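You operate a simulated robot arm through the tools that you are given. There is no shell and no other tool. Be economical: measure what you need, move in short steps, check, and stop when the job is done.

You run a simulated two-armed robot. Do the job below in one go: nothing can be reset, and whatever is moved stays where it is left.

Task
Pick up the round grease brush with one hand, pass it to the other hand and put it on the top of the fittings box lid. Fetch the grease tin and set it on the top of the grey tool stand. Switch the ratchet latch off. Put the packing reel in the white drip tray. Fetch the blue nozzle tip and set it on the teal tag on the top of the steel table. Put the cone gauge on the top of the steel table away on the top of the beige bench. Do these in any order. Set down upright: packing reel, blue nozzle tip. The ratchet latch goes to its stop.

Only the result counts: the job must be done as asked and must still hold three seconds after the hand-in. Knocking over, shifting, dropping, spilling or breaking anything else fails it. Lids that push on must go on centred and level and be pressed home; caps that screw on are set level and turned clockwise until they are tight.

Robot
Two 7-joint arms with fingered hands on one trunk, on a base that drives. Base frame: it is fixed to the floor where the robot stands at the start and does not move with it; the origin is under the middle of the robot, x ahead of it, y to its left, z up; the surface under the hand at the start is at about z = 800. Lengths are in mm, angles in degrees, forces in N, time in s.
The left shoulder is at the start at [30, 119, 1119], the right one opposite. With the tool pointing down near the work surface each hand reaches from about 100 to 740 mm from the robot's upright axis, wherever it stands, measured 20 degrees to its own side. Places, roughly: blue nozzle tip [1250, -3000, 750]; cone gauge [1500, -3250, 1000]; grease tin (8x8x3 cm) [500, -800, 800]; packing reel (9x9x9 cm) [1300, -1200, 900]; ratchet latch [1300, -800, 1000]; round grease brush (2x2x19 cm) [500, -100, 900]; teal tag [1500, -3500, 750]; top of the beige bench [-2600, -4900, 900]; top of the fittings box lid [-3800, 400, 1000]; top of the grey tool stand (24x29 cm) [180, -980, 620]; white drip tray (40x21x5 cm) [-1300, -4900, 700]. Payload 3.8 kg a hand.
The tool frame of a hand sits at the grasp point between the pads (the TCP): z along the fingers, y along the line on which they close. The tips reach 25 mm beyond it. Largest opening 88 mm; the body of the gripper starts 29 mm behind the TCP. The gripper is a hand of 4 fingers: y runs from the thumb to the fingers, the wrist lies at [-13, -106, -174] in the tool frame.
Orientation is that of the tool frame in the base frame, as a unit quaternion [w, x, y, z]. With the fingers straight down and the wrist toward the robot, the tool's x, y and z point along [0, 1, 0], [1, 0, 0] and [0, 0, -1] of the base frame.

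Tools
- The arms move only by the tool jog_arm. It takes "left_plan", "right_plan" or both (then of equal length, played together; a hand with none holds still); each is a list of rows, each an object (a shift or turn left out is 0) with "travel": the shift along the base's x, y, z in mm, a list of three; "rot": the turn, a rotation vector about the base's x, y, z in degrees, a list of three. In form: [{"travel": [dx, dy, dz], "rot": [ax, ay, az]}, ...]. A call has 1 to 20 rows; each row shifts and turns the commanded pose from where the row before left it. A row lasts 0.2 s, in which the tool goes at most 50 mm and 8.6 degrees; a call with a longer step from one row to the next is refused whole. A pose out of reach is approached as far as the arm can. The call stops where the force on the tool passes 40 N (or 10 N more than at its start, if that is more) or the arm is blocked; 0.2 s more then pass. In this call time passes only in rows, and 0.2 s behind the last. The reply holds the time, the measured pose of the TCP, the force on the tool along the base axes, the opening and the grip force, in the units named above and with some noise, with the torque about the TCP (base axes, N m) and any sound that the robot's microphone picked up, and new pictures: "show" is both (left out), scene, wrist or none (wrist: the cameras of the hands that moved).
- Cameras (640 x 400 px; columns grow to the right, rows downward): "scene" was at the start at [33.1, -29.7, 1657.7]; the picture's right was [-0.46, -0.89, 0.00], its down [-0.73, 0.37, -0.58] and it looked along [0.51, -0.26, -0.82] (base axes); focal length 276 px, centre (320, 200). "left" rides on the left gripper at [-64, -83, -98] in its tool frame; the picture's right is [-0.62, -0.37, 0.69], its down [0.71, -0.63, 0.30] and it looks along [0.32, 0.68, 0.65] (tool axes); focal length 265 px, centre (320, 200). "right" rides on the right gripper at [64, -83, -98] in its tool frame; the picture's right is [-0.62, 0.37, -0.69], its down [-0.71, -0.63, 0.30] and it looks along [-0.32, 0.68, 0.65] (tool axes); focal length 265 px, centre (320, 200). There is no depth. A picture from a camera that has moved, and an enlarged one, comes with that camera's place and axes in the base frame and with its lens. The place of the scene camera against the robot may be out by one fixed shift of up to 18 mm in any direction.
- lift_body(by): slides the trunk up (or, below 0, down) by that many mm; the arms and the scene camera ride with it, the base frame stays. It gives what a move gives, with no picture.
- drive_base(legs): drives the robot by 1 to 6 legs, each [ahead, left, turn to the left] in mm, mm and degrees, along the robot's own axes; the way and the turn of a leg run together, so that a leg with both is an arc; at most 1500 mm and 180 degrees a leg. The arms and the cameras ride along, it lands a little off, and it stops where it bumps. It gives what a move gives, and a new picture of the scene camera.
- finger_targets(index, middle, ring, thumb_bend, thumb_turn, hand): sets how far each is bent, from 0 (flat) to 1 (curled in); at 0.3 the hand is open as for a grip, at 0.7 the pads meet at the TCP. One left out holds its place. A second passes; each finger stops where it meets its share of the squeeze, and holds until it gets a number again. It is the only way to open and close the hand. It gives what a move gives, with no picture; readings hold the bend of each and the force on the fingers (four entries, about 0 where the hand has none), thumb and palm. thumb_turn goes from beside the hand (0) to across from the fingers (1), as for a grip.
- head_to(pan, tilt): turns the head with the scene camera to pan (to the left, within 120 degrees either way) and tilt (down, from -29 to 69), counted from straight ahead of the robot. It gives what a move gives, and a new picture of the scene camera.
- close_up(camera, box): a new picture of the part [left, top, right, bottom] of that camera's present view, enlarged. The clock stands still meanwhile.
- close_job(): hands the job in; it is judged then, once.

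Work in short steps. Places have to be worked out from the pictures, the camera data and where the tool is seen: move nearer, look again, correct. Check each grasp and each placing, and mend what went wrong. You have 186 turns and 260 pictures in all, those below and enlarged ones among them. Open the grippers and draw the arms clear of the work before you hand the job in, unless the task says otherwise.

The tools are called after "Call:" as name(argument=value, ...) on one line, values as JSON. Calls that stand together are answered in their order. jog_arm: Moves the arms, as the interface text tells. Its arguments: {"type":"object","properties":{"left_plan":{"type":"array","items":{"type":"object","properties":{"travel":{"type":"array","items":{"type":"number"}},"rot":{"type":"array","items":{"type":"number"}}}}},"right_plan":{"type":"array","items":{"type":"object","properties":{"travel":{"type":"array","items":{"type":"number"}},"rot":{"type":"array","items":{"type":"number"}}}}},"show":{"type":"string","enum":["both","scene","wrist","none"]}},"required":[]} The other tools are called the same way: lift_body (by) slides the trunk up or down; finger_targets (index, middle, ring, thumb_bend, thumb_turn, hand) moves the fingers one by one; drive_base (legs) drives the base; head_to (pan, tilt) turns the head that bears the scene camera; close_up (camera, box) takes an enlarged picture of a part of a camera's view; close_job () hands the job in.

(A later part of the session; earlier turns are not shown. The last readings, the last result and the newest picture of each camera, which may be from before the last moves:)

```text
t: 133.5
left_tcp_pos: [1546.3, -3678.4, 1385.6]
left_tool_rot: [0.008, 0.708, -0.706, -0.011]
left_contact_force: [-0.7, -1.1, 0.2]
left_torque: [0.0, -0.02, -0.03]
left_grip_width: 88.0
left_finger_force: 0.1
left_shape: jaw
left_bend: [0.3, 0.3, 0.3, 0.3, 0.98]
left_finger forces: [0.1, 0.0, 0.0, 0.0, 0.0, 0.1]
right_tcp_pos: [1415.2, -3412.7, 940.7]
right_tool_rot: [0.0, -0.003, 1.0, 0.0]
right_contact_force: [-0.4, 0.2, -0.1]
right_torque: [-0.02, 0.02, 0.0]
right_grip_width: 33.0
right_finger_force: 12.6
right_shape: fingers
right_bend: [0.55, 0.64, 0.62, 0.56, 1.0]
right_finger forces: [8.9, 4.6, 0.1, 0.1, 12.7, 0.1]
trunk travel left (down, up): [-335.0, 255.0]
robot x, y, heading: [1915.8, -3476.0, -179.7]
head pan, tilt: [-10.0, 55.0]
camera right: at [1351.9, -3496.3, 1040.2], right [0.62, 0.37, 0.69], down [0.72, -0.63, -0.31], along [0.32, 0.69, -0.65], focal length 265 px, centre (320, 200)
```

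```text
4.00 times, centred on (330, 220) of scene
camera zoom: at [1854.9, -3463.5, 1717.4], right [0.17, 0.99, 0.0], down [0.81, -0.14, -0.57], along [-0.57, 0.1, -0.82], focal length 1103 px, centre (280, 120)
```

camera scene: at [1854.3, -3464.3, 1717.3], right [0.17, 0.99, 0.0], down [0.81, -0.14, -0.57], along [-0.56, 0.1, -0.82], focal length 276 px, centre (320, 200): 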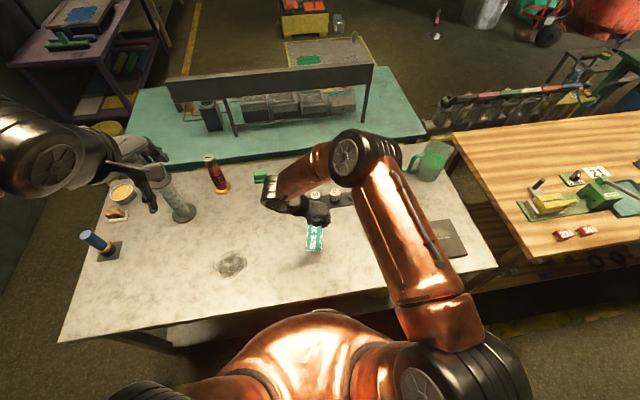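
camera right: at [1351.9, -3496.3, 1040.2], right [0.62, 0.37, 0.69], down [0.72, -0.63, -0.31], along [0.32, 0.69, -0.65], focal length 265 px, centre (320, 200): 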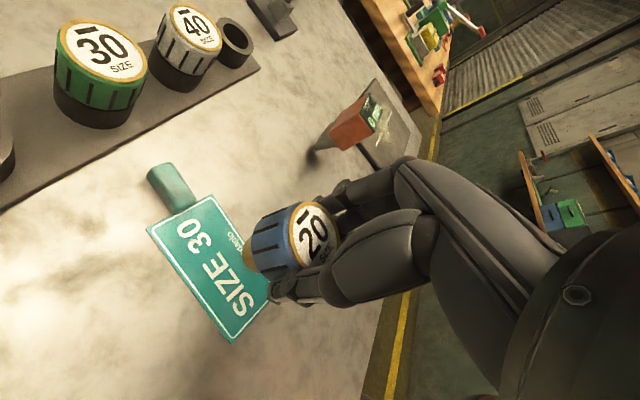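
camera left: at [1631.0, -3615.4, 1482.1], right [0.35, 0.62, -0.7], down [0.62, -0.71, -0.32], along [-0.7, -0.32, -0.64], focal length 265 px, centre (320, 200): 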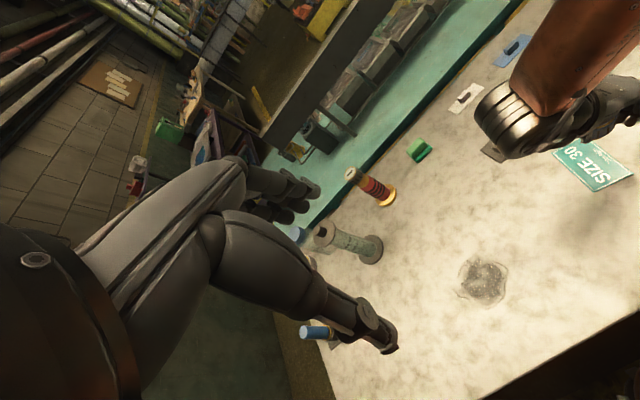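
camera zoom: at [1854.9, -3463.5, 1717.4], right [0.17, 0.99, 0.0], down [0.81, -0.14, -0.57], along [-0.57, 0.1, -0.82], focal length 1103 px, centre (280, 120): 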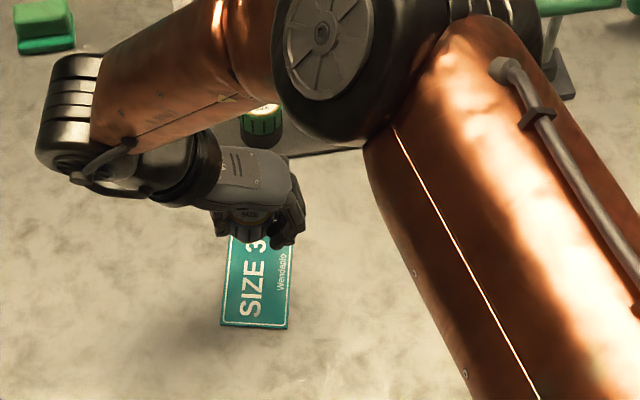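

Nozzle axis ≈(1406,−3415) over tag centre ≈(1404,−3416). Lower gently to contact.

Call:
jog_arm(right_plan=[{"travel": [0, 0, -30]}, {"travel": [0, 0, -22]}, {"travel": [0, 0, -5]}], show="wrist")

Call:
jog_arm(right_plan=[{"travel": [0, 0, -3]}, {"travel": [0, 0, -2]}, {"travel": [0, 0, -2]}], show="none")

```text
t: 134.3
left_tcp_pos: [1544.8, -3677.6, 1385.3]
left_tool_rot: [0.008, 0.708, -0.706, -0.011]
left_contact_force: [0.5, 0.7, -0.4]
left_torque: [0.02, 0.01, -0.04]
left_grip_width: 88.1
left_finger_force: 0.1
left_shape: jaw
left_bend: [0.3, 0.3, 0.3, 0.3, 0.98]
left_finger forces: [0.0, 0.0, 0.0, 0.2, 0.0, 0.0]
right_tcp_pos: [1414.8, -3412.2, 884.1]
right_tool_rot: [-0.001, -0.003, 1.0, 0.001]
right_contact_force: [-0.6, -0.5, -0.4]
right_torque: [0.0, 0.01, 0.0]
right_grip_width: 32.7
right_finger_force: 13.7
right_shape: fingers
right_bend: [0.55, 0.64, 0.62, 0.56, 1.0]
right_finger forces: [8.9, 4.4, 0.0, 0.0, 12.8, 0.1]
trunk travel left (down, up): [-335.0, 255.0]
robot x, y, heading: [1919.7, -3481.5, -179.7]
head pan, tilt: [-10.0, 55.0]
camera right: at [1351.7, -3497.1, 982.4], right [0.62, 0.37, 0.69], down [0.72, -0.63, -0.31], along [0.32, 0.69, -0.65], focal length 265 px, centre (320, 200)
```

right: 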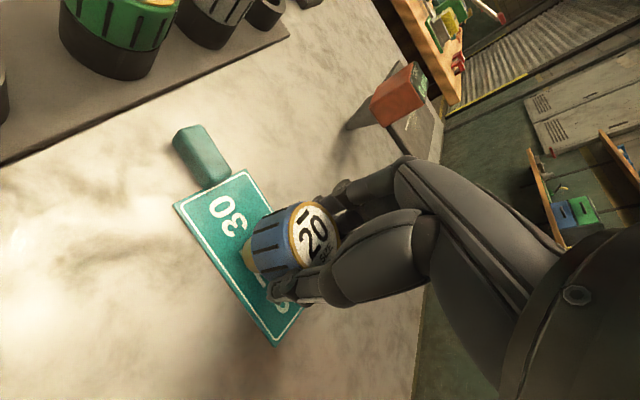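

```text
t: 135.1
left_tcp_pos: [1546.3, -3679.0, 1385.7]
left_tool_rot: [0.008, 0.708, -0.706, -0.012]
left_contact_force: [-0.4, 0.2, -0.6]
left_torque: [-0.03, 0.0, -0.01]
left_grip_width: 88.0
left_finger_force: 0.0
left_shape: jaw
left_bend: [0.3, 0.3, 0.3, 0.3, 0.98]
left_finger forces: [0.0, 0.1, 0.0, 0.1, 0.0, 0.0]
right_tcp_pos: [1414.6, -3412.0, 877.1]
right_tool_rot: [-0.001, -0.003, 1.0, 0.0]
right_contact_force: [0.2, 0.8, 2.6]
right_torque: [-0.01, 0.0, -0.02]
right_grip_width: 33.1
right_finger_force: 12.9
right_shape: fingers
right_bend: [0.55, 0.64, 0.62, 0.56, 1.0]
right_finger forces: [8.9, 4.6, 0.0, 0.0, 12.8, 0.0]
trunk travel left (down, up): [-335.0, 255.0]
robot x, y, heading: [1918.7, -3478.5, -179.6]
head pan, tilt: [-10.0, 55.0]
```

Light contact (2.6 N). Press 1 mm more and release, then rise.

Call:
jog_arm(right_plan=[{"travel": [0, 0, -1]}], show="none")

Call:
finger_targets(hand="right", index=0.4, middle=0.4, ring=0.4, thumb_bend=0.4)

Call:
jog_arm(right_plan=[{"travel": [0, 0, 20]}, {"travel": [0, 0, 40]}, {"travel": [0, 0, 45]}, {"travel": [0, 0, 45]}], show="both")

```text
t: 135.5
left_tcp_pos: [1547.5, -3679.0, 1384.0]
left_tool_rot: [0.008, 0.708, -0.706, -0.012]
left_contact_force: [0.4, -0.1, -0.3]
left_torque: [-0.01, 0.01, -0.01]
left_grip_width: 88.0
left_finger_force: 0.0
left_shape: jaw
left_bend: [0.3, 0.3, 0.3, 0.3, 0.98]
left_finger forces: [0.0, 0.0, 0.1, 0.0, 0.0, 0.0]
right_tcp_pos: [1413.6, -3412.3, 876.4]
right_tool_rot: [-0.002, -0.002, 1.0, 0.001]
right_contact_force: [1.7, -0.4, 6.9]
right_torque: [0.01, 0.0, 0.01]
right_grip_width: 33.0
right_finger_force: 14.1
right_shape: fingers
right_bend: [0.56, 0.64, 0.62, 0.56, 1.0]
right_finger forces: [8.9, 4.7, 0.1, 0.0, 13.7, 0.0]
trunk travel left (down, up): [-335.0, 255.0]
robot x, y, heading: [1917.7, -3478.4, -179.9]
head pan, tilt: [-10.0, 55.0]
```

```text
t: 136.5
left_tcp_pos: [1544.3, -3678.2, 1384.6]
left_tool_rot: [0.009, 0.708, -0.706, -0.011]
left_contact_force: [0.3, 0.4, -0.4]
left_torque: [0.0, -0.01, 0.01]
left_grip_width: 87.8
left_finger_force: 0.1
left_shape: jaw
left_bend: [0.3, 0.3, 0.3, 0.3, 0.98]
left_finger forces: [0.1, 0.0, 0.0, 0.0, 0.0, 0.1]
right_tcp_pos: [1415.4, -3411.0, 875.9]
right_tool_rot: [-0.001, -0.002, 1.0, 0.0]
right_contact_force: [0.1, 0.6, -0.7]
right_torque: [-0.04, -0.01, 0.01]
right_grip_width: 62.9
right_finger_force: 0.1
right_shape: fingers
right_bend: [0.4, 0.4, 0.4, 0.4, 0.99]
right_finger forces: [0.0, 0.0, 0.1, 0.0, 0.0, 0.1]
trunk travel left (down, up): [-335.0, 255.0]
robot x, y, heading: [1919.1, -3479.5, -179.7]
head pan, tilt: [-10.0, 55.0]
```

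```text
t: 137.5
left_tcp_pos: [1545.7, -3678.5, 1385.2]
left_tool_rot: [0.008, 0.708, -0.706, -0.012]
left_contact_force: [-0.4, -0.1, 0.7]
left_torque: [0.01, 0.01, 0.01]
left_grip_width: 88.1
left_finger_force: 0.1
left_shape: jaw
left_bend: [0.3, 0.3, 0.3, 0.3, 0.98]
left_finger forces: [0.0, 0.0, 0.0, 0.1, 0.1, 0.0]
right_tcp_pos: [1414.9, -3412.0, 1026.6]
right_tool_rot: [-0.001, -0.004, 1.0, 0.0]
right_contact_force: [0.5, 0.1, 0.2]
right_torque: [0.02, -0.02, 0.03]
right_grip_width: 63.1
right_finger_force: 0.0
right_shape: fingers
right_bend: [0.4, 0.4, 0.4, 0.4, 0.99]
right_finger forces: [0.0, 0.0, 0.0, 0.0, 0.1, 0.0]
trunk travel left (down, up): [-335.0, 255.0]
robot x, y, heading: [1918.6, -3479.6, -179.9]
head pan, tilt: [-10.0, 55.0]
camera scene: at [1855.6, -3463.5, 1717.4], right [0.17, 0.99, 0.0], down [0.81, -0.14, -0.57], along [-0.57, 0.1, -0.82], focal length 276 px, centre (320, 200)
camera right: at [1352.0, -3496.2, 1123.7], right [0.62, 0.37, 0.69], down [0.72, -0.63, -0.31], along [0.32, 0.69, -0.65], focal length 265 px, centre (320, 200)
```

scene: 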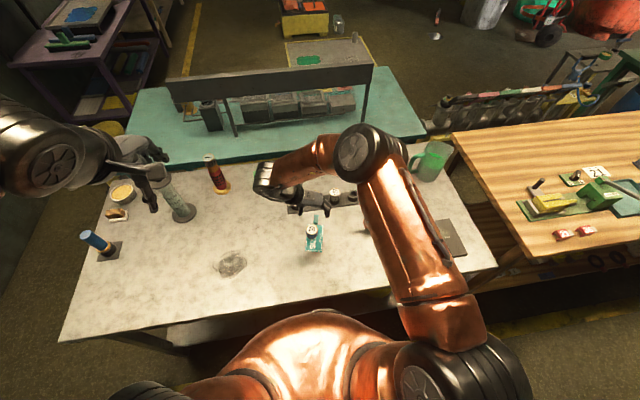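
right: 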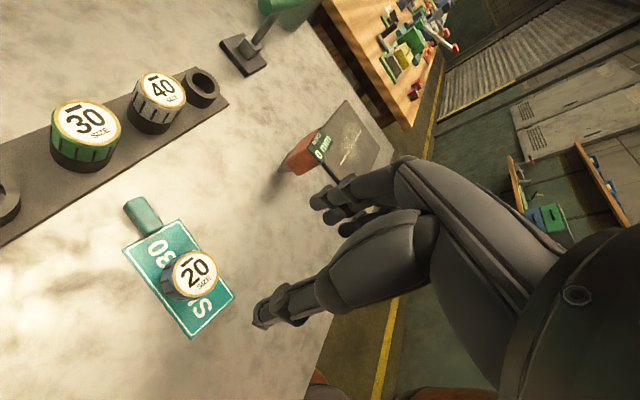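

Nozzle tip stands on the tag. Restore the right hand's yaw and height, back out and drive up the rear aisle to the latch/reel area.

Call:
jog_arm(right_plan=[{"travel": [10, 0, 40]}, {"travel": [10, 0, 40]}, {"travel": [10, 0, 40]}, {"rot": [0, 0, 8.2]}, {"rot": [0, 0, 8.2]}, {"rot": [0, 0, 8.2]}, {"rot": [0, 0, 8.2]}, {"rot": [0, 0, 8.2]}, {"rot": [0, 0, 8.2]}, {"rot": [0, 0, 8.2]}, {"rot": [0, 0, 8.2]}, {"rot": [0, 0, 8.2]}, {"rot": [0, 0, 8.2]}, {"rot": [0, 0, 8], "travel": [0, 20, 0]}, {"travel": [20, 40, 0]}, {"travel": [20, 40, 0]}, {"travel": [0, 40, 0]}], left_plan=[{"travel": [10, 10, 0]}, {"travel": [10, 10, 0]}, {"travel": [10, 10, 0]}, {}, {}, {}, {}, {}, {}, {}, {}, {}, {}, {}, {}, {}, {}], show="none")

Call:
drive_base(legs=[[-240, 0, 0], [0, -1300, 0], [0, -1000, 0]])

Call:
head_to(pan=0, tilt=45)

Call:
head_to(pan=-35, tilt=40)

```text
t: 141.1
left_tcp_pos: [1576.3, -3645.8, 1385.2]
left_tool_rot: [0.009, 0.708, -0.706, -0.011]
left_contact_force: [0.3, -0.3, -1.3]
left_torque: [-0.02, 0.0, 0.0]
left_grip_width: 88.3
left_finger_force: 0.0
left_shape: jaw
left_bend: [0.3, 0.3, 0.3, 0.3, 0.98]
left_finger forces: [0.0, 0.1, 0.0, 0.1, 0.0, 0.0]
right_tcp_pos: [1485.0, -3270.0, 1143.4]
right_tool_rot: [0.001, 0.709, -0.706, 0.0]
right_contact_force: [-0.4, 0.8, 0.1]
right_torque: [0.04, 0.0, -0.01]
right_grip_width: 63.1
right_finger_force: 0.0
right_shape: fingers
right_bend: [0.4, 0.4, 0.4, 0.4, 0.99]
right_finger forces: [0.1, 0.1, 0.0, 0.1, 0.1, 0.1]
trunk travel left (down, up): [-335.0, 255.0]
robot x, y, heading: [1921.8, -3479.8, -179.8]
head pan, tilt: [-10.0, 55.0]
```

```text
t: 153.8
left_tcp_pos: [1827.7, -1345.3, 1388.0]
left_tool_rot: [0.01, 0.708, -0.706, -0.011]
left_contact_force: [-0.2, -0.5, -0.3]
left_torque: [-0.01, 0.02, 0.01]
left_grip_width: 88.0
left_finger_force: 0.1
left_shape: jaw
left_bend: [0.3, 0.3, 0.3, 0.3, 0.98]
left_finger forces: [0.0, 0.0, 0.1, 0.0, 0.0, 0.0]
right_tcp_pos: [1736.4, -968.8, 1143.0]
right_tool_rot: [0.001, 0.709, -0.705, 0.001]
right_contact_force: [-0.5, 0.4, 0.1]
right_torque: [-0.02, 0.02, -0.01]
right_grip_width: 63.1
right_finger_force: 0.1
right_shape: fingers
right_bend: [0.4, 0.4, 0.4, 0.4, 0.99]
right_finger forces: [0.0, 0.0, 0.0, 0.1, 0.0, 0.1]
trunk travel left (down, up): [-335.0, 255.0]
robot x, y, heading: [2170.8, -1178.9, -179.9]
head pan, tilt: [-10.0, 55.0]
camera scene: at [2107.0, -1161.6, 1717.4], right [0.17, 0.99, 0.0], down [0.81, -0.14, -0.57], along [-0.57, 0.1, -0.82], focal length 276 px, centre (320, 200)
```

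scene: 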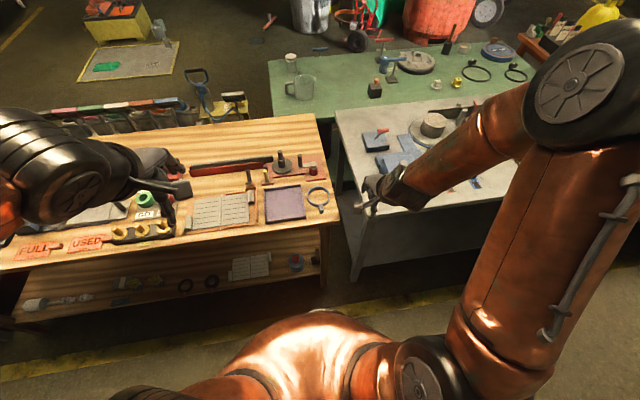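

```text
t: 154.5
left_tcp_pos: [1827.4, -1345.1, 1386.2]
left_tool_rot: [0.009, 0.708, -0.706, -0.011]
left_contact_force: [1.4, 0.4, -0.6]
left_torque: [0.02, -0.02, 0.0]
left_grip_width: 88.1
left_finger_force: 0.2
left_shape: jaw
left_bend: [0.3, 0.3, 0.3, 0.3, 0.98]
left_finger forces: [0.1, 0.0, 0.0, 0.0, 0.1, 0.0]
right_tcp_pos: [1737.8, -969.9, 1143.0]
right_tool_rot: [0.0, 0.709, -0.705, 0.0]
right_contact_force: [-0.1, 0.0, -0.2]
right_torque: [-0.01, 0.01, -0.01]
right_grip_width: 62.9
right_finger_force: 0.0
right_shape: fingers
right_bend: [0.4, 0.4, 0.4, 0.4, 0.99]
right_finger forces: [0.0, 0.0, 0.0, 0.0, 0.0, 0.0]
trunk travel left (down, up): [-335.0, 255.0]
robot x, y, heading: [2168.9, -1175.4, -179.9]
head pan, tilt: [0.0, 45.0]
camera scene: at [2096.8, -1174.2, 1730.7], right [0.0, 1.0, 0.0], down [0.71, 0.0, -0.71], along [-0.71, 0.0, -0.71], focal length 276 px, centre (320, 200)
```

scene: 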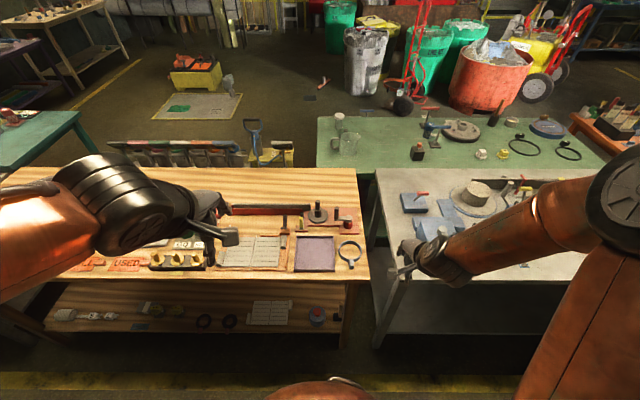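

```text
t: 155.5
left_tcp_pos: [1828.9, -1345.7, 1385.7]
left_tool_rot: [0.009, 0.708, -0.706, -0.011]
left_contact_force: [-0.2, 0.2, -0.3]
left_torque: [0.04, 0.02, 0.04]
left_grip_width: 88.2
left_finger_force: 0.0
left_shape: jaw
left_bend: [0.3, 0.3, 0.3, 0.3, 0.98]
left_finger forces: [0.0, 0.1, 0.0, 0.0, 0.1, 0.1]
right_tcp_pos: [1737.2, -969.8, 1144.0]
right_tool_rot: [0.0, 0.709, -0.705, 0.001]
right_contact_force: [0.4, -0.8, 0.4]
right_torque: [0.02, -0.03, -0.01]
right_grip_width: 63.3
right_finger_force: 0.0
right_shape: fingers
right_bend: [0.4, 0.4, 0.4, 0.4, 0.99]
right_finger forces: [0.0, 0.0, 0.0, 0.0, 0.1, 0.0]
trunk travel left (down, up): [-335.0, 255.0]
robot x, y, heading: [2170.3, -1177.8, -179.8]
head pan, tilt: [-35.0, 40.0]
camera scene: at [2108.1, -1125.6, 1738.0], right [0.57, 0.82, 0.0], down [0.53, -0.37, -0.77], along [-0.63, 0.44, -0.64], focal length 276 px, centre (320, 200)
```

scene: 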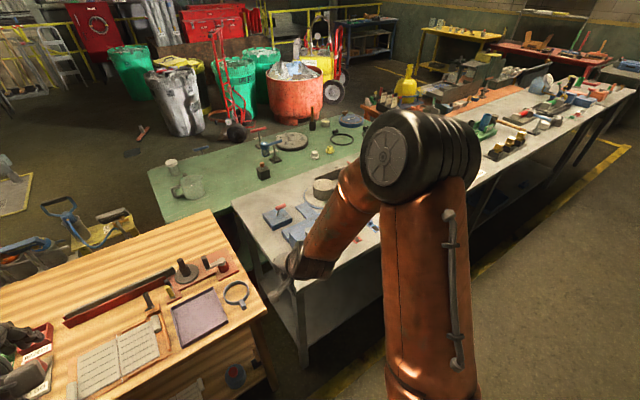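

The latch should be the red lever on a blue block at (278,215), and the reel near (185,270). Zoom in on both.

Call:
close_up(camera="scene", box=[60, 220, 260, 345])

Call:
close_up(camera="scene", box=[230, 165, 390, 265])

Call:
close_up(camera="right", box=[0, 0, 640, 400])

Call:
close_up(camera="left", box=[0, 0, 640, 400])

```text
3.20 times, centred on (160, 282) of scene
camera zoom: at [2108.1, -1125.6, 1738.0], right [0.57, 0.82, 0.0], down [0.53, -0.37, -0.77], along [-0.63, 0.44, -0.64], focal length 882 px, centre (832, -64)
```

zoom: 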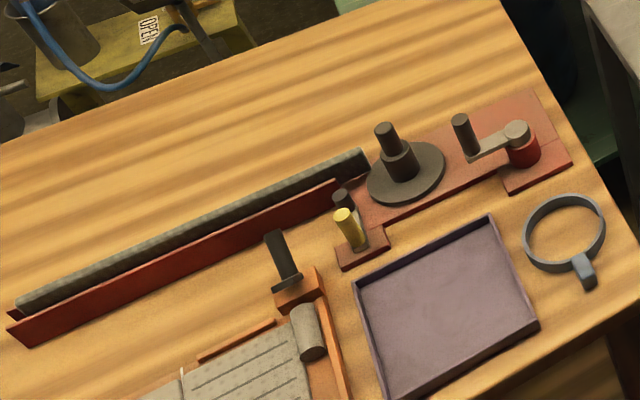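

```text
4.00 times, centred on (310, 215) of scene
camera zoom: at [2108.1, -1125.6, 1738.0], right [0.57, 0.82, 0.0], down [0.53, -0.37, -0.77], along [-0.63, 0.44, -0.64], focal length 1103 px, centre (360, 140)
```

zoom: 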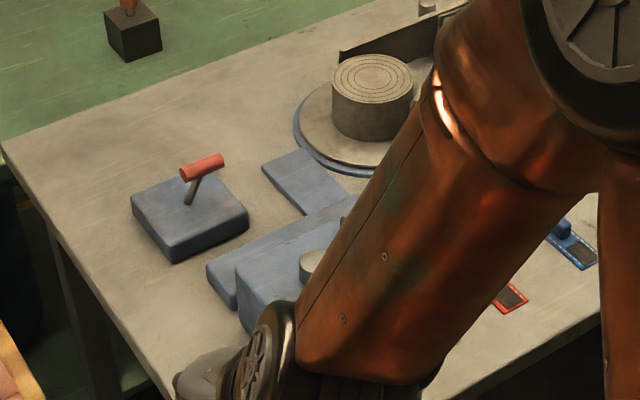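

```text
1.00 times, centred on (320, 200) of right (not enlarged: the box is as wide or as high as the picture)
camera zoom: at [1821.7, -1033.8, 1241.4], right [-0.37, 0.62, 0.69], down [0.63, 0.72, -0.31], along [-0.69, 0.32, -0.65], focal length 265 px, centre (320, 200)
```

zoom: 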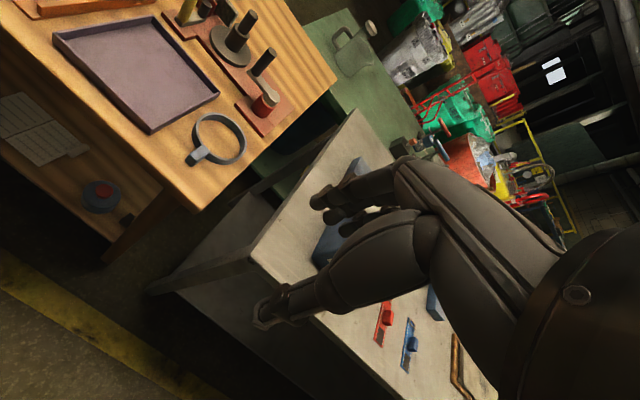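

```text
1.00 times, centred on (320, 200) of left (not enlarged: the box is as wide or as high as the picture)
camera zoom: at [1914.5, -1281.3, 1483.4], right [0.35, 0.62, -0.7], down [0.62, -0.71, -0.32], along [-0.7, -0.32, -0.64], focal length 265 px, centre (320, 200)
```

zoom: 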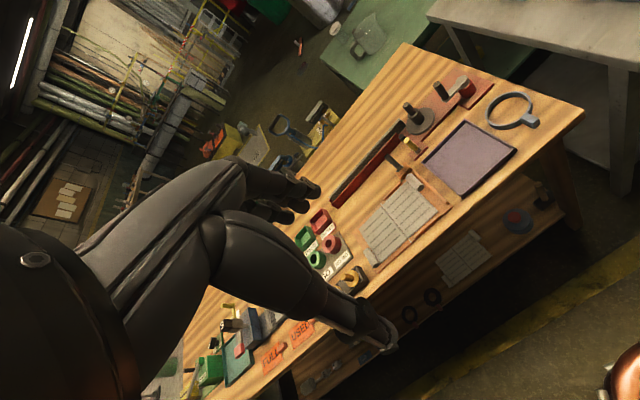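

The reel is the black flanged spool at ≈(1285,−1190); the latch is the blue block with red T-lever at ≈(1250–1285,−755). Drive closer.

Call:
drive_base(legs=[[0, -215, 0], [280, 0, 0]])

Call:
close_up(camera="right", box=[0, 0, 640, 400])

Call:
head_to(pan=-15, tilt=45)

```text
t: 158.8
left_tcp_pos: [1545.8, -1135.4, 1385.6]
left_tool_rot: [0.008, 0.71, -0.704, -0.011]
left_contact_force: [0.1, 0.8, 0.4]
left_torque: [0.0, 0.01, 0.0]
left_grip_width: 87.9
left_finger_force: 0.0
left_shape: jaw
left_bend: [0.3, 0.3, 0.3, 0.3, 0.98]
left_finger forces: [0.1, 0.0, 0.1, 0.1, 0.0, 0.0]
right_tcp_pos: [1454.5, -759.0, 1143.6]
right_tool_rot: [0.0, 0.709, -0.705, 0.001]
right_contact_force: [-0.8, -1.1, -0.1]
right_torque: [0.01, 0.0, 0.0]
right_grip_width: 62.9
right_finger_force: 0.1
right_shape: fingers
right_bend: [0.4, 0.4, 0.4, 0.4, 0.99]
right_finger forces: [0.1, 0.1, 0.0, 0.0, 0.0, 0.0]
trunk travel left (down, up): [-335.0, 255.0]
robot x, y, heading: [1888.8, -972.0, -179.5]
head pan, tilt: [-35.0, 40.0]
camera scene: at [1825.5, -915.8, 1738.0], right [0.57, 0.82, 0.0], down [0.53, -0.37, -0.77], along [-0.63, 0.44, -0.64], focal length 276 px, centre (320, 200)
```

scene: 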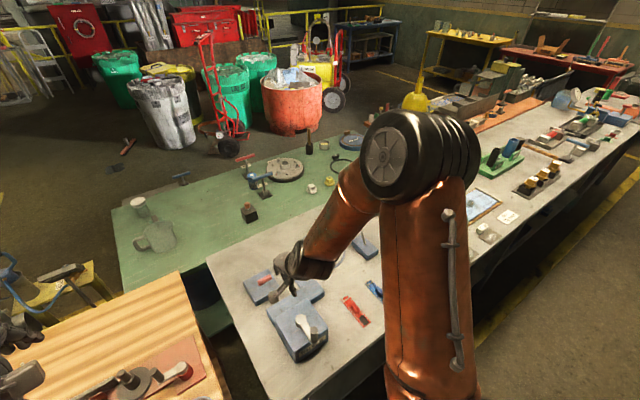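

```text
1.00 times, centred on (320, 200) of right (not enlarged: the box is as wide or as high as the picture)
camera zoom: at [1539.2, -824.2, 1241.4], right [-0.37, 0.62, 0.69], down [0.63, 0.72, -0.31], along [-0.69, 0.32, -0.65], focal length 265 px, centre (320, 200)
```

zoom: 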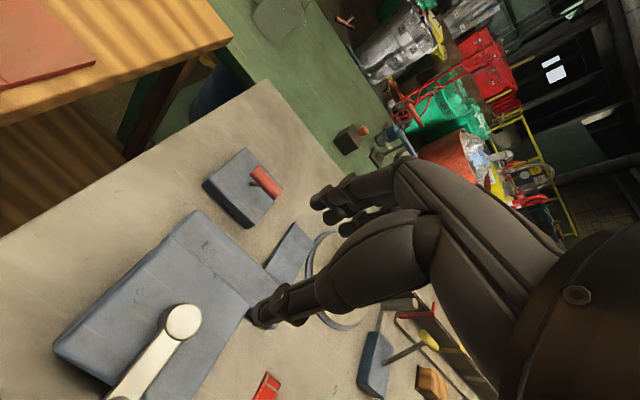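

```text
t: 159.6
left_tcp_pos: [1547.7, -1135.8, 1385.5]
left_tool_rot: [0.008, 0.709, -0.705, -0.011]
left_contact_force: [0.7, 0.6, 0.2]
left_torque: [0.04, -0.02, 0.01]
left_grip_width: 87.9
left_finger_force: 0.0
left_shape: jaw
left_bend: [0.3, 0.3, 0.3, 0.3, 0.98]
left_finger forces: [0.0, 0.0, 0.0, 0.1, 0.0, 0.0]
right_tcp_pos: [1455.6, -760.0, 1143.3]
right_tool_rot: [0.001, 0.709, -0.705, 0.001]
right_contact_force: [-0.4, 0.0, 0.6]
right_torque: [0.02, -0.05, 0.03]
right_grip_width: 63.1
right_finger_force: 0.0
right_shape: fingers
right_bend: [0.4, 0.4, 0.4, 0.4, 0.99]
right_finger forces: [0.1, 0.1, 0.0, 0.2, 0.1, 0.1]
trunk travel left (down, up): [-335.0, 255.0]
robot x, y, heading: [1888.0, -970.9, -179.8]
head pan, tilt: [-15.0, 45.0]
camera scene: at [1817.7, -943.4, 1730.8], right [0.26, 0.97, 0.0], down [0.68, -0.18, -0.71], along [-0.68, 0.18, -0.71], focal length 276 px, centre (320, 200)
```

scene: 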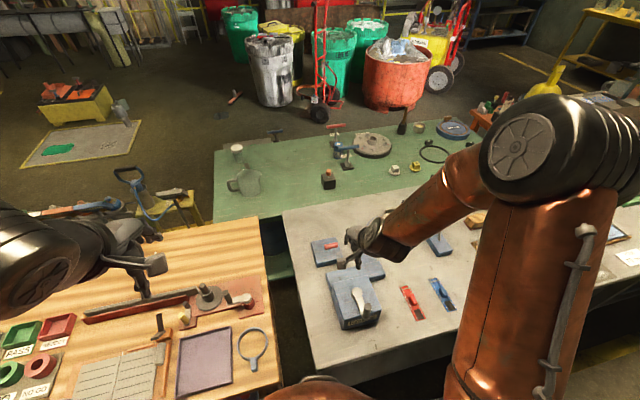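

Zoom in on the latch block for markings.

Call:
close_up(camera="right", box=[180, 130, 340, 230])

Call:
close_up(camera="scene", box=[280, 215, 440, 315])

```text
4.00 times, centred on (260, 180) of right
camera zoom: at [1539.8, -824.1, 1241.5], right [-0.37, 0.62, 0.69], down [0.63, 0.72, -0.31], along [-0.69, 0.32, -0.65], focal length 1062 px, centre (560, 280)
```

zoom: 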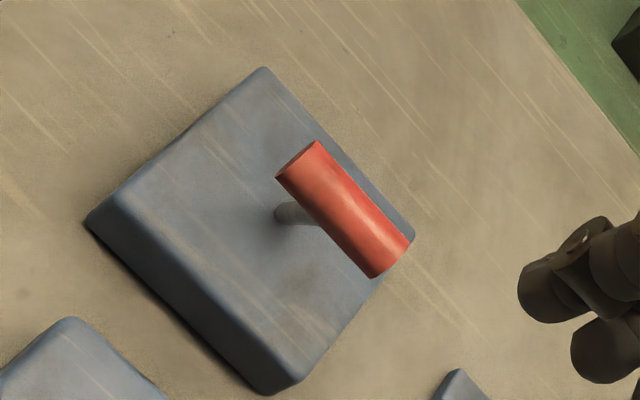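

```text
4.00 times, centred on (360, 265) of scene
camera zoom: at [1817.7, -943.4, 1730.8], right [0.26, 0.97, 0.0], down [0.68, -0.18, -0.71], along [-0.68, 0.18, -0.71], focal length 1103 px, centre (160, -60)
```

zoom: 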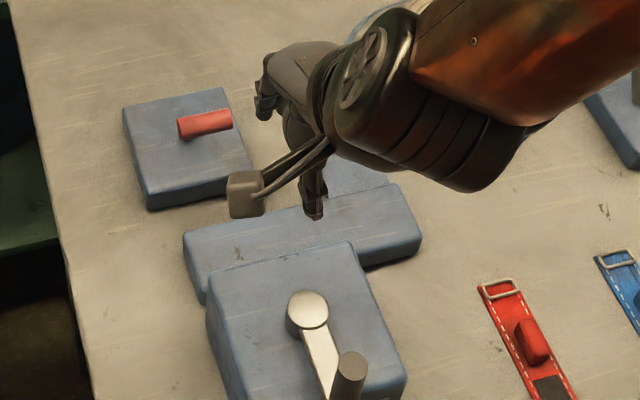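

The red T-bar lies along y and leans ~30° toward me; it pivots in the x–z plane, so "off" is pushed away (−x). I'll bring the open right hand above the bar to straddle it.

Call:
jog_arm(right_plan=[{"travel": [-40, -6, -10]}, {"travel": [-40, -6, -20]}, {"travel": [-40, -6, -23]}], show="wrist")

Call:
close_up(camera="right", box=[140, 150, 380, 300])

```text
t: 160.4
left_tcp_pos: [1546.0, -1136.1, 1385.7]
left_tool_rot: [0.007, 0.709, -0.705, -0.011]
left_contact_force: [-0.5, 0.7, -0.5]
left_torque: [0.01, 0.0, 0.02]
left_grip_width: 88.0
left_finger_force: 0.1
left_shape: jaw
left_bend: [0.3, 0.3, 0.3, 0.3, 0.98]
left_finger forces: [0.0, 0.0, 0.0, 0.0, 0.0, 0.1]
right_tcp_pos: [1332.4, -778.4, 1090.3]
right_tool_rot: [0.0, 0.709, -0.705, 0.001]
right_contact_force: [-0.7, -0.8, 0.1]
right_torque: [0.0, -0.04, -0.02]
right_grip_width: 63.2
right_finger_force: 0.0
right_shape: fingers
right_bend: [0.4, 0.4, 0.4, 0.4, 0.99]
right_finger forces: [0.0, 0.0, 0.1, 0.1, 0.1, 0.0]
trunk travel left (down, up): [-335.0, 255.0]
robot x, y, heading: [1888.4, -972.4, -179.8]
head pan, tilt: [-15.0, 45.0]
camera right: at [1417.0, -842.3, 1188.6], right [-0.37, 0.62, 0.69], down [0.63, 0.72, -0.31], along [-0.69, 0.32, -0.65], focal length 265 px, centre (320, 200)
```

right: 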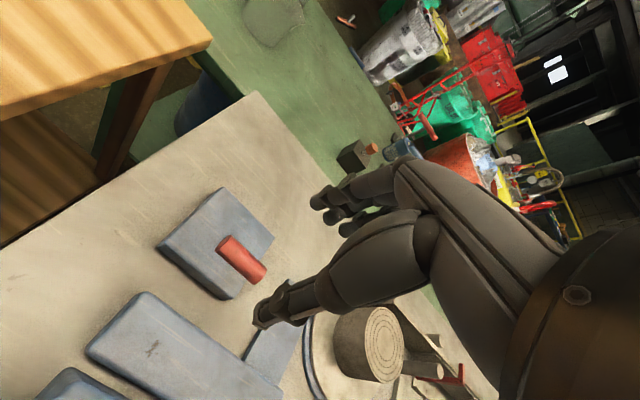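

```text
2.67 times, centred on (260, 225) of right
camera zoom: at [1417.0, -842.3, 1188.6], right [-0.37, 0.62, 0.69], down [0.63, 0.72, -0.31], along [-0.69, 0.32, -0.65], focal length 708 px, centre (480, 133)
```

zoom: 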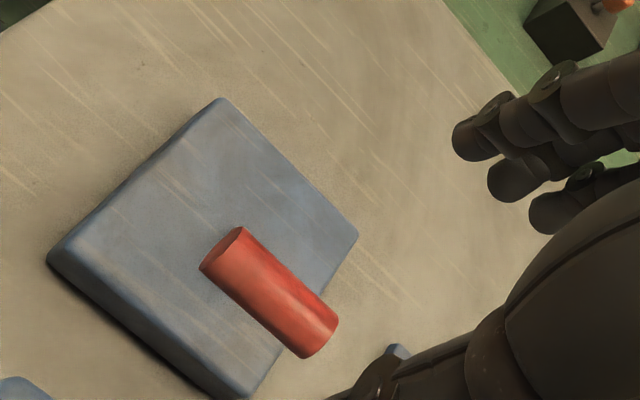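

Bar centre at (1319.5,−775.5,982.5). Descend to straddle it and close softly.

Call:
jog_arm(right_plan=[{"travel": [-6, 1, -40]}, {"travel": [-6, 1, -40]}, {"travel": [0, 0, -30]}], show="wrist")

Call:
finger_targets(hand="right", index=0.58, middle=0.58, ring=0.58, thumb_bend=0.58)

Call:
close_up(camera="right", box=[160, 120, 480, 320])

```text
t: 161.2
left_tcp_pos: [1546.8, -1135.3, 1386.3]
left_tool_rot: [0.009, 0.709, -0.705, -0.011]
left_contact_force: [-0.2, -1.3, 0.0]
left_torque: [0.01, 0.0, 0.01]
left_grip_width: 87.7
left_finger_force: 0.0
left_shape: jaw
left_bend: [0.3, 0.3, 0.3, 0.3, 0.98]
left_finger forces: [0.0, 0.0, 0.0, 0.0, 0.0, 0.0]
right_tcp_pos: [1323.8, -775.2, 981.1]
right_tool_rot: [0.002, 0.709, -0.705, 0.0]
right_contact_force: [0.9, -0.7, 0.2]
right_torque: [0.02, 0.01, 0.02]
right_grip_width: 62.9
right_finger_force: 0.1
right_shape: fingers
right_bend: [0.4, 0.4, 0.4, 0.4, 0.99]
right_finger forces: [0.0, 0.1, 0.0, 0.1, 0.0, 0.0]
trunk travel left (down, up): [-335.0, 255.0]
robot x, y, heading: [1882.5, -971.3, -179.8]
head pan, tilt: [-15.0, 45.0]
camera right: at [1406.8, -838.8, 1080.2], right [-0.37, 0.62, 0.69], down [0.63, 0.72, -0.31], along [-0.69, 0.32, -0.65], focal length 265 px, centre (320, 200)
```

right: 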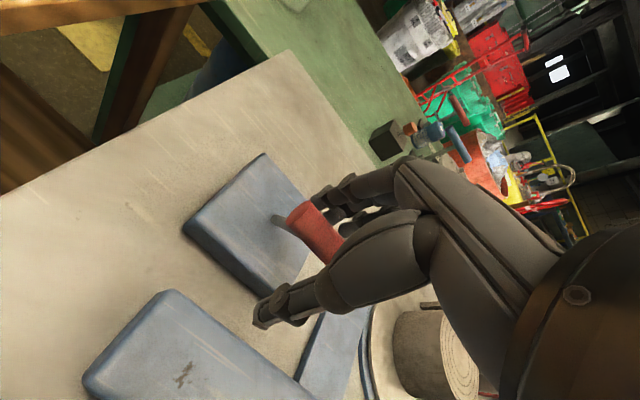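

```text
t: 162.2
left_tcp_pos: [1546.6, -1135.6, 1386.8]
left_tool_rot: [0.009, 0.709, -0.705, -0.011]
left_contact_force: [-0.6, 1.1, -0.7]
left_torque: [0.03, -0.01, 0.01]
left_grip_width: 87.9
left_finger_force: 0.0
left_shape: jaw
left_bend: [0.3, 0.3, 0.3, 0.3, 0.98]
left_finger forces: [0.0, 0.0, 0.0, 0.1, 0.0, 0.0]
right_tcp_pos: [1321.4, -774.6, 982.7]
right_tool_rot: [0.001, 0.709, -0.705, 0.001]
right_contact_force: [-2.6, 0.0, 0.1]
right_torque: [-0.02, 0.04, 0.0]
right_grip_width: 29.3
right_finger_force: 1.1
right_shape: fingers
right_bend: [0.55, 0.56, 0.57, 0.57, 1.0]
right_finger forces: [1.5, 0.6, 0.0, 0.1, 0.0, 0.0]
trunk travel left (down, up): [-335.0, 255.0]
robot x, y, heading: [1887.9, -968.5, -180.0]
head pan, tilt: [-15.0, 45.0]
```

```text
2.00 times, centred on (320, 220) of right
camera zoom: at [1406.6, -839.1, 1080.4], right [-0.37, 0.62, 0.69], down [0.63, 0.72, -0.31], along [-0.69, 0.32, -0.65], focal length 531 px, centre (320, 160)
```

zoom: 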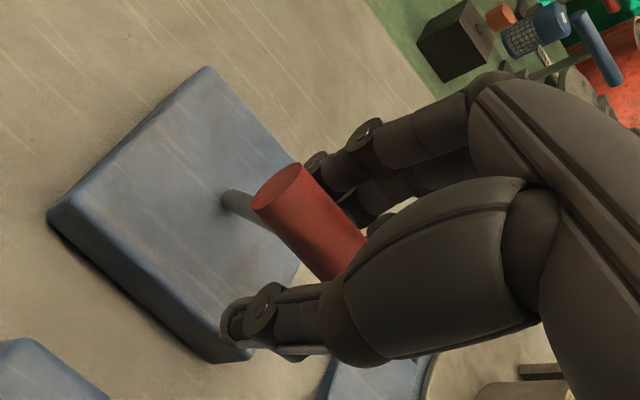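

The bar sits between thumb and fingers. Push it away (−x) along a slight arc and watch force/sound.

Call:
jog_arm(right_plan=[{"travel": [-8, 0, 2]}, {"travel": [-8, 0, 2]}, {"travel": [-8, 0, 2]}, {"travel": [-8, 0, 1]}, {"travel": [-8, 0, 0]}], show="wrist")

```text
t: 163.4
left_tcp_pos: [1547.4, -1135.0, 1386.0]
left_tool_rot: [0.009, 0.709, -0.705, -0.011]
left_contact_force: [-0.2, -0.1, -0.8]
left_torque: [0.03, 0.0, -0.02]
left_grip_width: 88.0
left_finger_force: 0.0
left_shape: jaw
left_bend: [0.3, 0.3, 0.3, 0.3, 0.98]
left_finger forces: [0.0, 0.0, 0.0, 0.1, 0.0, 0.1]
right_tcp_pos: [1283.6, -775.9, 986.5]
right_tool_rot: [0.0, 0.709, -0.705, 0.0]
right_contact_force: [0.2, 0.2, 0.3]
right_torque: [0.01, 0.01, -0.01]
right_grip_width: 26.9
right_finger_force: 0.1
right_shape: fingers
right_bend: [0.57, 0.57, 0.57, 0.56, 1.0]
right_finger forces: [0.0, 0.0, 0.0, 0.0, 0.5, 0.0]
trunk travel left (down, up): [-335.0, 255.0]
robot x, y, heading: [1885.6, -968.7, -179.9]
head pan, tilt: [-15.0, 45.0]
camera right: at [1367.3, -839.5, 1085.4], right [-0.37, 0.62, 0.69], down [0.63, 0.72, -0.31], along [-0.69, 0.32, -0.65], focal length 265 px, centre (320, 200)
```

right: 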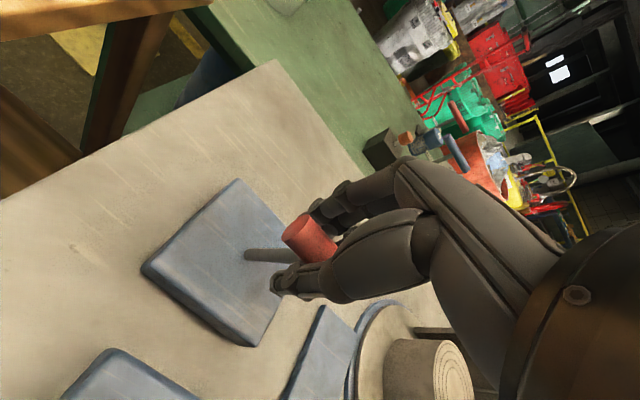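

The lever follows easily; pivot is near x≈1280. Continue pushing to the far stop.

Call:
jog_arm(right_plan=[{"travel": [-8, 0, 0]}, {"travel": [-8, 0, -1]}, {"travel": [-8, 0, -2]}, {"travel": [-8, 0, -2]}, {"travel": [-8, 0, -3]}], show="wrist")

```text
t: 164.6
left_tcp_pos: [1547.3, -1135.2, 1384.8]
left_tool_rot: [0.008, 0.709, -0.705, -0.011]
left_contact_force: [0.1, -0.3, -0.4]
left_torque: [0.0, 0.03, 0.0]
left_grip_width: 87.9
left_finger_force: 0.0
left_shape: jaw
left_bend: [0.3, 0.3, 0.3, 0.3, 0.98]
left_finger forces: [0.0, 0.1, 0.0, 0.0, 0.1, 0.0]
right_tcp_pos: [1242.3, -775.5, 979.8]
right_tool_rot: [0.0, 0.709, -0.705, 0.0]
right_contact_force: [0.0, -0.5, -0.3]
right_torque: [0.02, 0.0, 0.02]
right_grip_width: 26.9
right_finger_force: 0.1
right_shape: fingers
right_bend: [0.57, 0.57, 0.57, 0.56, 1.0]
right_finger forces: [0.0, 0.1, 0.1, 0.0, 0.1, 0.0]
trunk travel left (down, up): [-335.0, 255.0]
robot x, y, heading: [1885.7, -965.4, -179.5]
head pan, tilt: [-15.0, 45.0]
camera right: at [1326.7, -839.5, 1077.8], right [-0.37, 0.62, 0.69], down [0.63, 0.72, -0.31], along [-0.69, 0.32, -0.65], focal length 265 px, centre (320, 200)
```

right: 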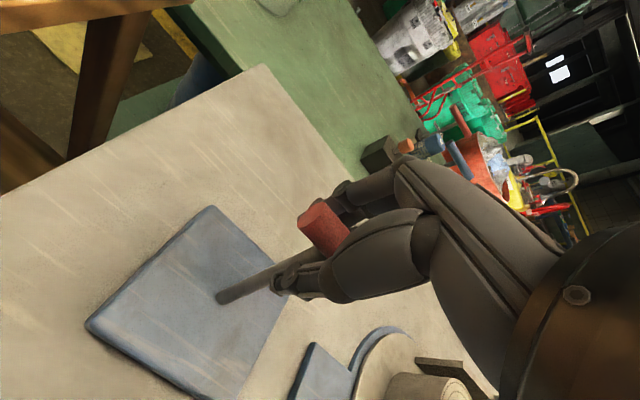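

Still moving freely. Continue until a stop is felt.

Call:
jog_arm(right_plan=[{"travel": [-7, 0, -4]}, {"travel": [-7, 0, -4]}, {"travel": [-7, 0, -5]}, {"travel": [-6, 0, -6]}], show="wrist")

```text
t: 165.6
left_tcp_pos: [1548.6, -1137.3, 1387.6]
left_tool_rot: [0.008, 0.709, -0.706, -0.012]
left_contact_force: [-0.2, 0.3, 0.4]
left_torque: [0.02, 0.02, 0.01]
left_grip_width: 88.3
left_finger_force: 0.0
left_shape: jaw
left_bend: [0.3, 0.3, 0.3, 0.3, 0.98]
left_finger forces: [0.0, 0.1, 0.0, 0.0, 0.1, 0.1]
right_tcp_pos: [1216.9, -777.3, 961.3]
right_tool_rot: [0.002, 0.709, -0.705, 0.0]
right_contact_force: [7.1, -2.6, 13.8]
right_torque: [-0.02, -0.5, -0.07]
right_grip_width: 36.7
right_finger_force: 6.7
right_shape: fingers
right_bend: [0.57, 0.57, 0.57, 0.5, 1.0]
right_finger forces: [0.0, 0.1, 0.0, 0.0, 12.4, 0.0]
trunk travel left (down, up): [-335.0, 255.0]
robot x, y, heading: [1882.6, -965.5, -179.6]
head pan, tilt: [-15.0, 45.0]
camera right: at [1302.3, -841.7, 1060.5], right [-0.37, 0.62, 0.69], down [0.63, 0.72, -0.31], along [-0.69, 0.32, -0.65], focal length 265 px, centre (320, 200)
```

right: 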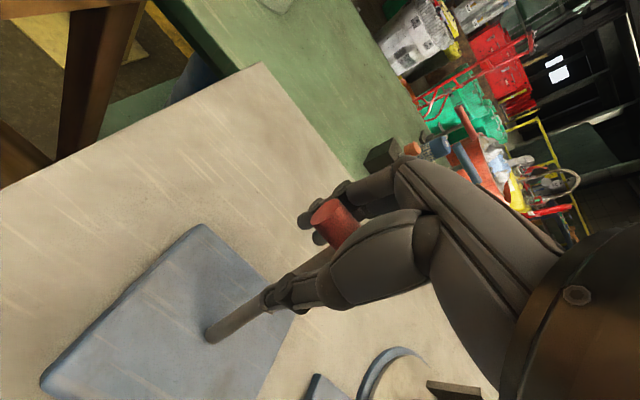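

Thumb now feels 12 N — probably the stop. Push a little more to confirm the lever no longer moves.

Call:
jog_arm(right_plan=[{"travel": [-5, 0, 0]}, {"travel": [-5, 0, 0]}, {}], show="wrist")

```text
t: 166.4
left_tcp_pos: [1549.8, -1136.5, 1387.7]
left_tool_rot: [0.009, 0.709, -0.705, -0.012]
left_contact_force: [0.2, 0.6, -0.2]
left_torque: [0.04, 0.0, 0.02]
left_grip_width: 88.2
left_finger_force: 0.1
left_shape: jaw
left_bend: [0.3, 0.3, 0.3, 0.3, 0.98]
left_finger forces: [0.0, 0.0, 0.0, 0.0, 0.0, 0.0]
right_tcp_pos: [1210.5, -777.7, 961.7]
right_tool_rot: [0.001, 0.709, -0.705, 0.0]
right_contact_force: [10.5, -2.9, 13.9]
right_torque: [-0.02, -0.73, -0.08]
right_grip_width: 44.7
right_finger_force: 7.8
right_shape: fingers
right_bend: [0.57, 0.57, 0.57, 0.45, 0.99]
right_finger forces: [0.1, 0.0, 0.1, 0.0, 15.5, 0.0]
trunk travel left (down, up): [-335.0, 255.0]
robot x, y, heading: [1889.5, -965.9, -179.6]
head pan, tilt: [-15.0, 45.0]
camera right: at [1293.6, -841.3, 1059.8], right [-0.37, 0.62, 0.69], down [0.63, 0.72, -0.31], along [-0.69, 0.32, -0.65], focal length 265 px, centre (320, 200)
```

right: 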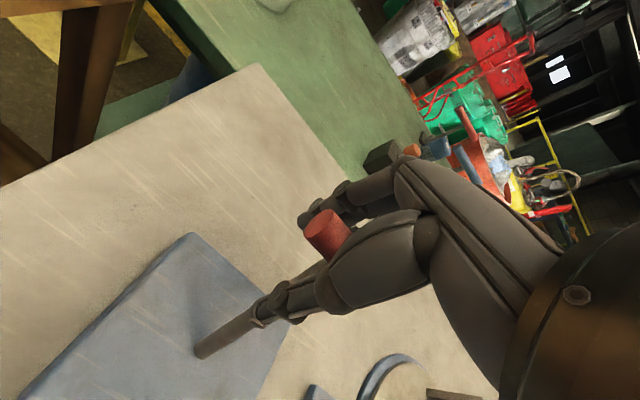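

Lever is against its stop. Open and lift away, then look at its final position.

Call:
jog_arm(right_plan=[{"travel": [6, 0, 0]}], show="none")

Call:
finger_targets(hand="right", index=0.25, middle=0.25, ring=0.25, thumb_bend=0.25)

Call:
jog_arm(right_plan=[{"travel": [2, 0, 40]}, {"travel": [5, 0, 45]}, {"travel": [15, 0, 45]}, {"travel": [40, -20, 15]}, {"travel": [40, -20, 0]}], show="both")

```text
t: 166.8
left_tcp_pos: [1549.8, -1136.1, 1385.8]
left_tool_rot: [0.008, 0.709, -0.705, -0.012]
left_contact_force: [-0.7, -0.6, 0.8]
left_torque: [0.0, 0.01, 0.0]
left_grip_width: 87.9
left_finger_force: 0.0
left_shape: jaw
left_bend: [0.3, 0.3, 0.3, 0.3, 0.98]
left_finger forces: [0.0, 0.0, 0.0, 0.0, 0.1, 0.0]
right_tcp_pos: [1214.1, -776.6, 960.8]
right_tool_rot: [0.002, 0.709, -0.705, 0.0]
right_contact_force: [5.9, -2.8, 12.6]
right_torque: [0.0, -0.57, -0.09]
right_grip_width: 40.7
right_finger_force: 5.9
right_shape: fingers
right_bend: [0.57, 0.57, 0.57, 0.48, 0.99]
right_finger forces: [0.1, 0.0, 0.0, 0.0, 11.8, 0.0]
trunk travel left (down, up): [-335.0, 255.0]
robot x, y, heading: [1886.8, -963.4, -179.6]
head pan, tilt: [-15.0, 45.0]
```

```text
t: 167.8
left_tcp_pos: [1545.9, -1136.3, 1386.0]
left_tool_rot: [0.01, 0.709, -0.705, -0.012]
left_contact_force: [0.2, -1.0, 0.6]
left_torque: [-0.02, 0.04, -0.01]
left_grip_width: 88.3
left_finger_force: 0.0
left_shape: jaw
left_bend: [0.3, 0.3, 0.3, 0.3, 0.98]
left_finger forces: [0.0, 0.0, 0.1, 0.0, 0.1, 0.0]
right_tcp_pos: [1213.4, -776.5, 960.2]
right_tool_rot: [0.0, 0.709, -0.705, 0.001]
right_contact_force: [0.0, 1.1, 0.1]
right_torque: [0.01, -0.01, 0.01]
right_grip_width: 94.0
right_finger_force: 0.0
right_shape: fingers
right_bend: [0.25, 0.25, 0.25, 0.25, 0.97]
right_finger forces: [0.0, 0.1, 0.0, 0.0, 0.0, 0.1]
trunk travel left (down, up): [-335.0, 255.0]
robot x, y, heading: [1889.2, -966.5, -179.6]
head pan, tilt: [-15.0, 45.0]
```

```text
t: 169.0
left_tcp_pos: [1547.4, -1136.5, 1387.2]
left_tool_rot: [0.007, 0.709, -0.705, -0.012]
left_contact_force: [-0.3, 0.1, 0.5]
left_torque: [0.04, 0.02, 0.01]
left_grip_width: 88.1
left_finger_force: 0.1
left_shape: jaw
left_bend: [0.3, 0.3, 0.3, 0.3, 0.98]
left_finger forces: [0.0, 0.0, 0.0, 0.0, 0.0, 0.0]
right_tcp_pos: [1313.6, -816.7, 1108.0]
right_tool_rot: [0.0, 0.709, -0.705, 0.0]
right_contact_force: [0.4, 0.7, 0.2]
right_torque: [0.0, 0.02, 0.03]
right_grip_width: 94.2
right_finger_force: 0.0
right_shape: fingers
right_bend: [0.25, 0.25, 0.25, 0.25, 0.97]
right_finger forces: [0.0, 0.0, 0.0, 0.0, 0.0, 0.0]
trunk travel left (down, up): [-335.0, 255.0]
robot x, y, heading: [1888.0, -968.1, -179.4]
head pan, tilt: [-15.0, 45.0]
camera scene: at [1818.1, -944.4, 1730.8], right [0.25, 0.97, 0.0], down [0.68, -0.18, -0.71], along [-0.68, 0.18, -0.71], focal length 276 px, centre (320, 200)
camera right: at [1398.7, -881.1, 1206.1], right [-0.37, 0.62, 0.69], down [0.63, 0.72, -0.31], along [-0.69, 0.32, -0.65], focal length 265 px, centre (320, 200)
```

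scene: 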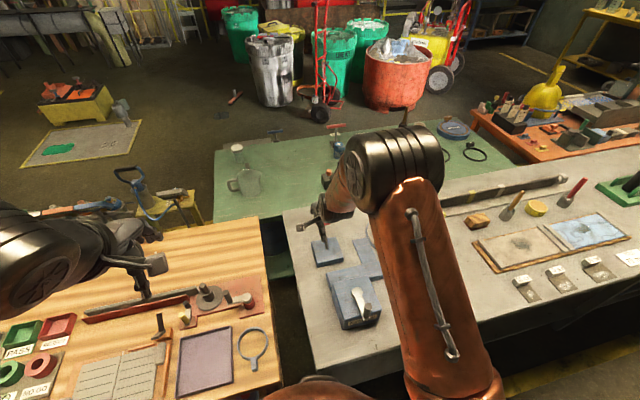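
right: 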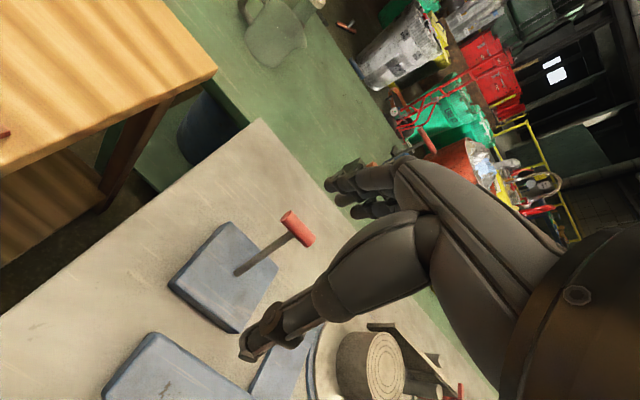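

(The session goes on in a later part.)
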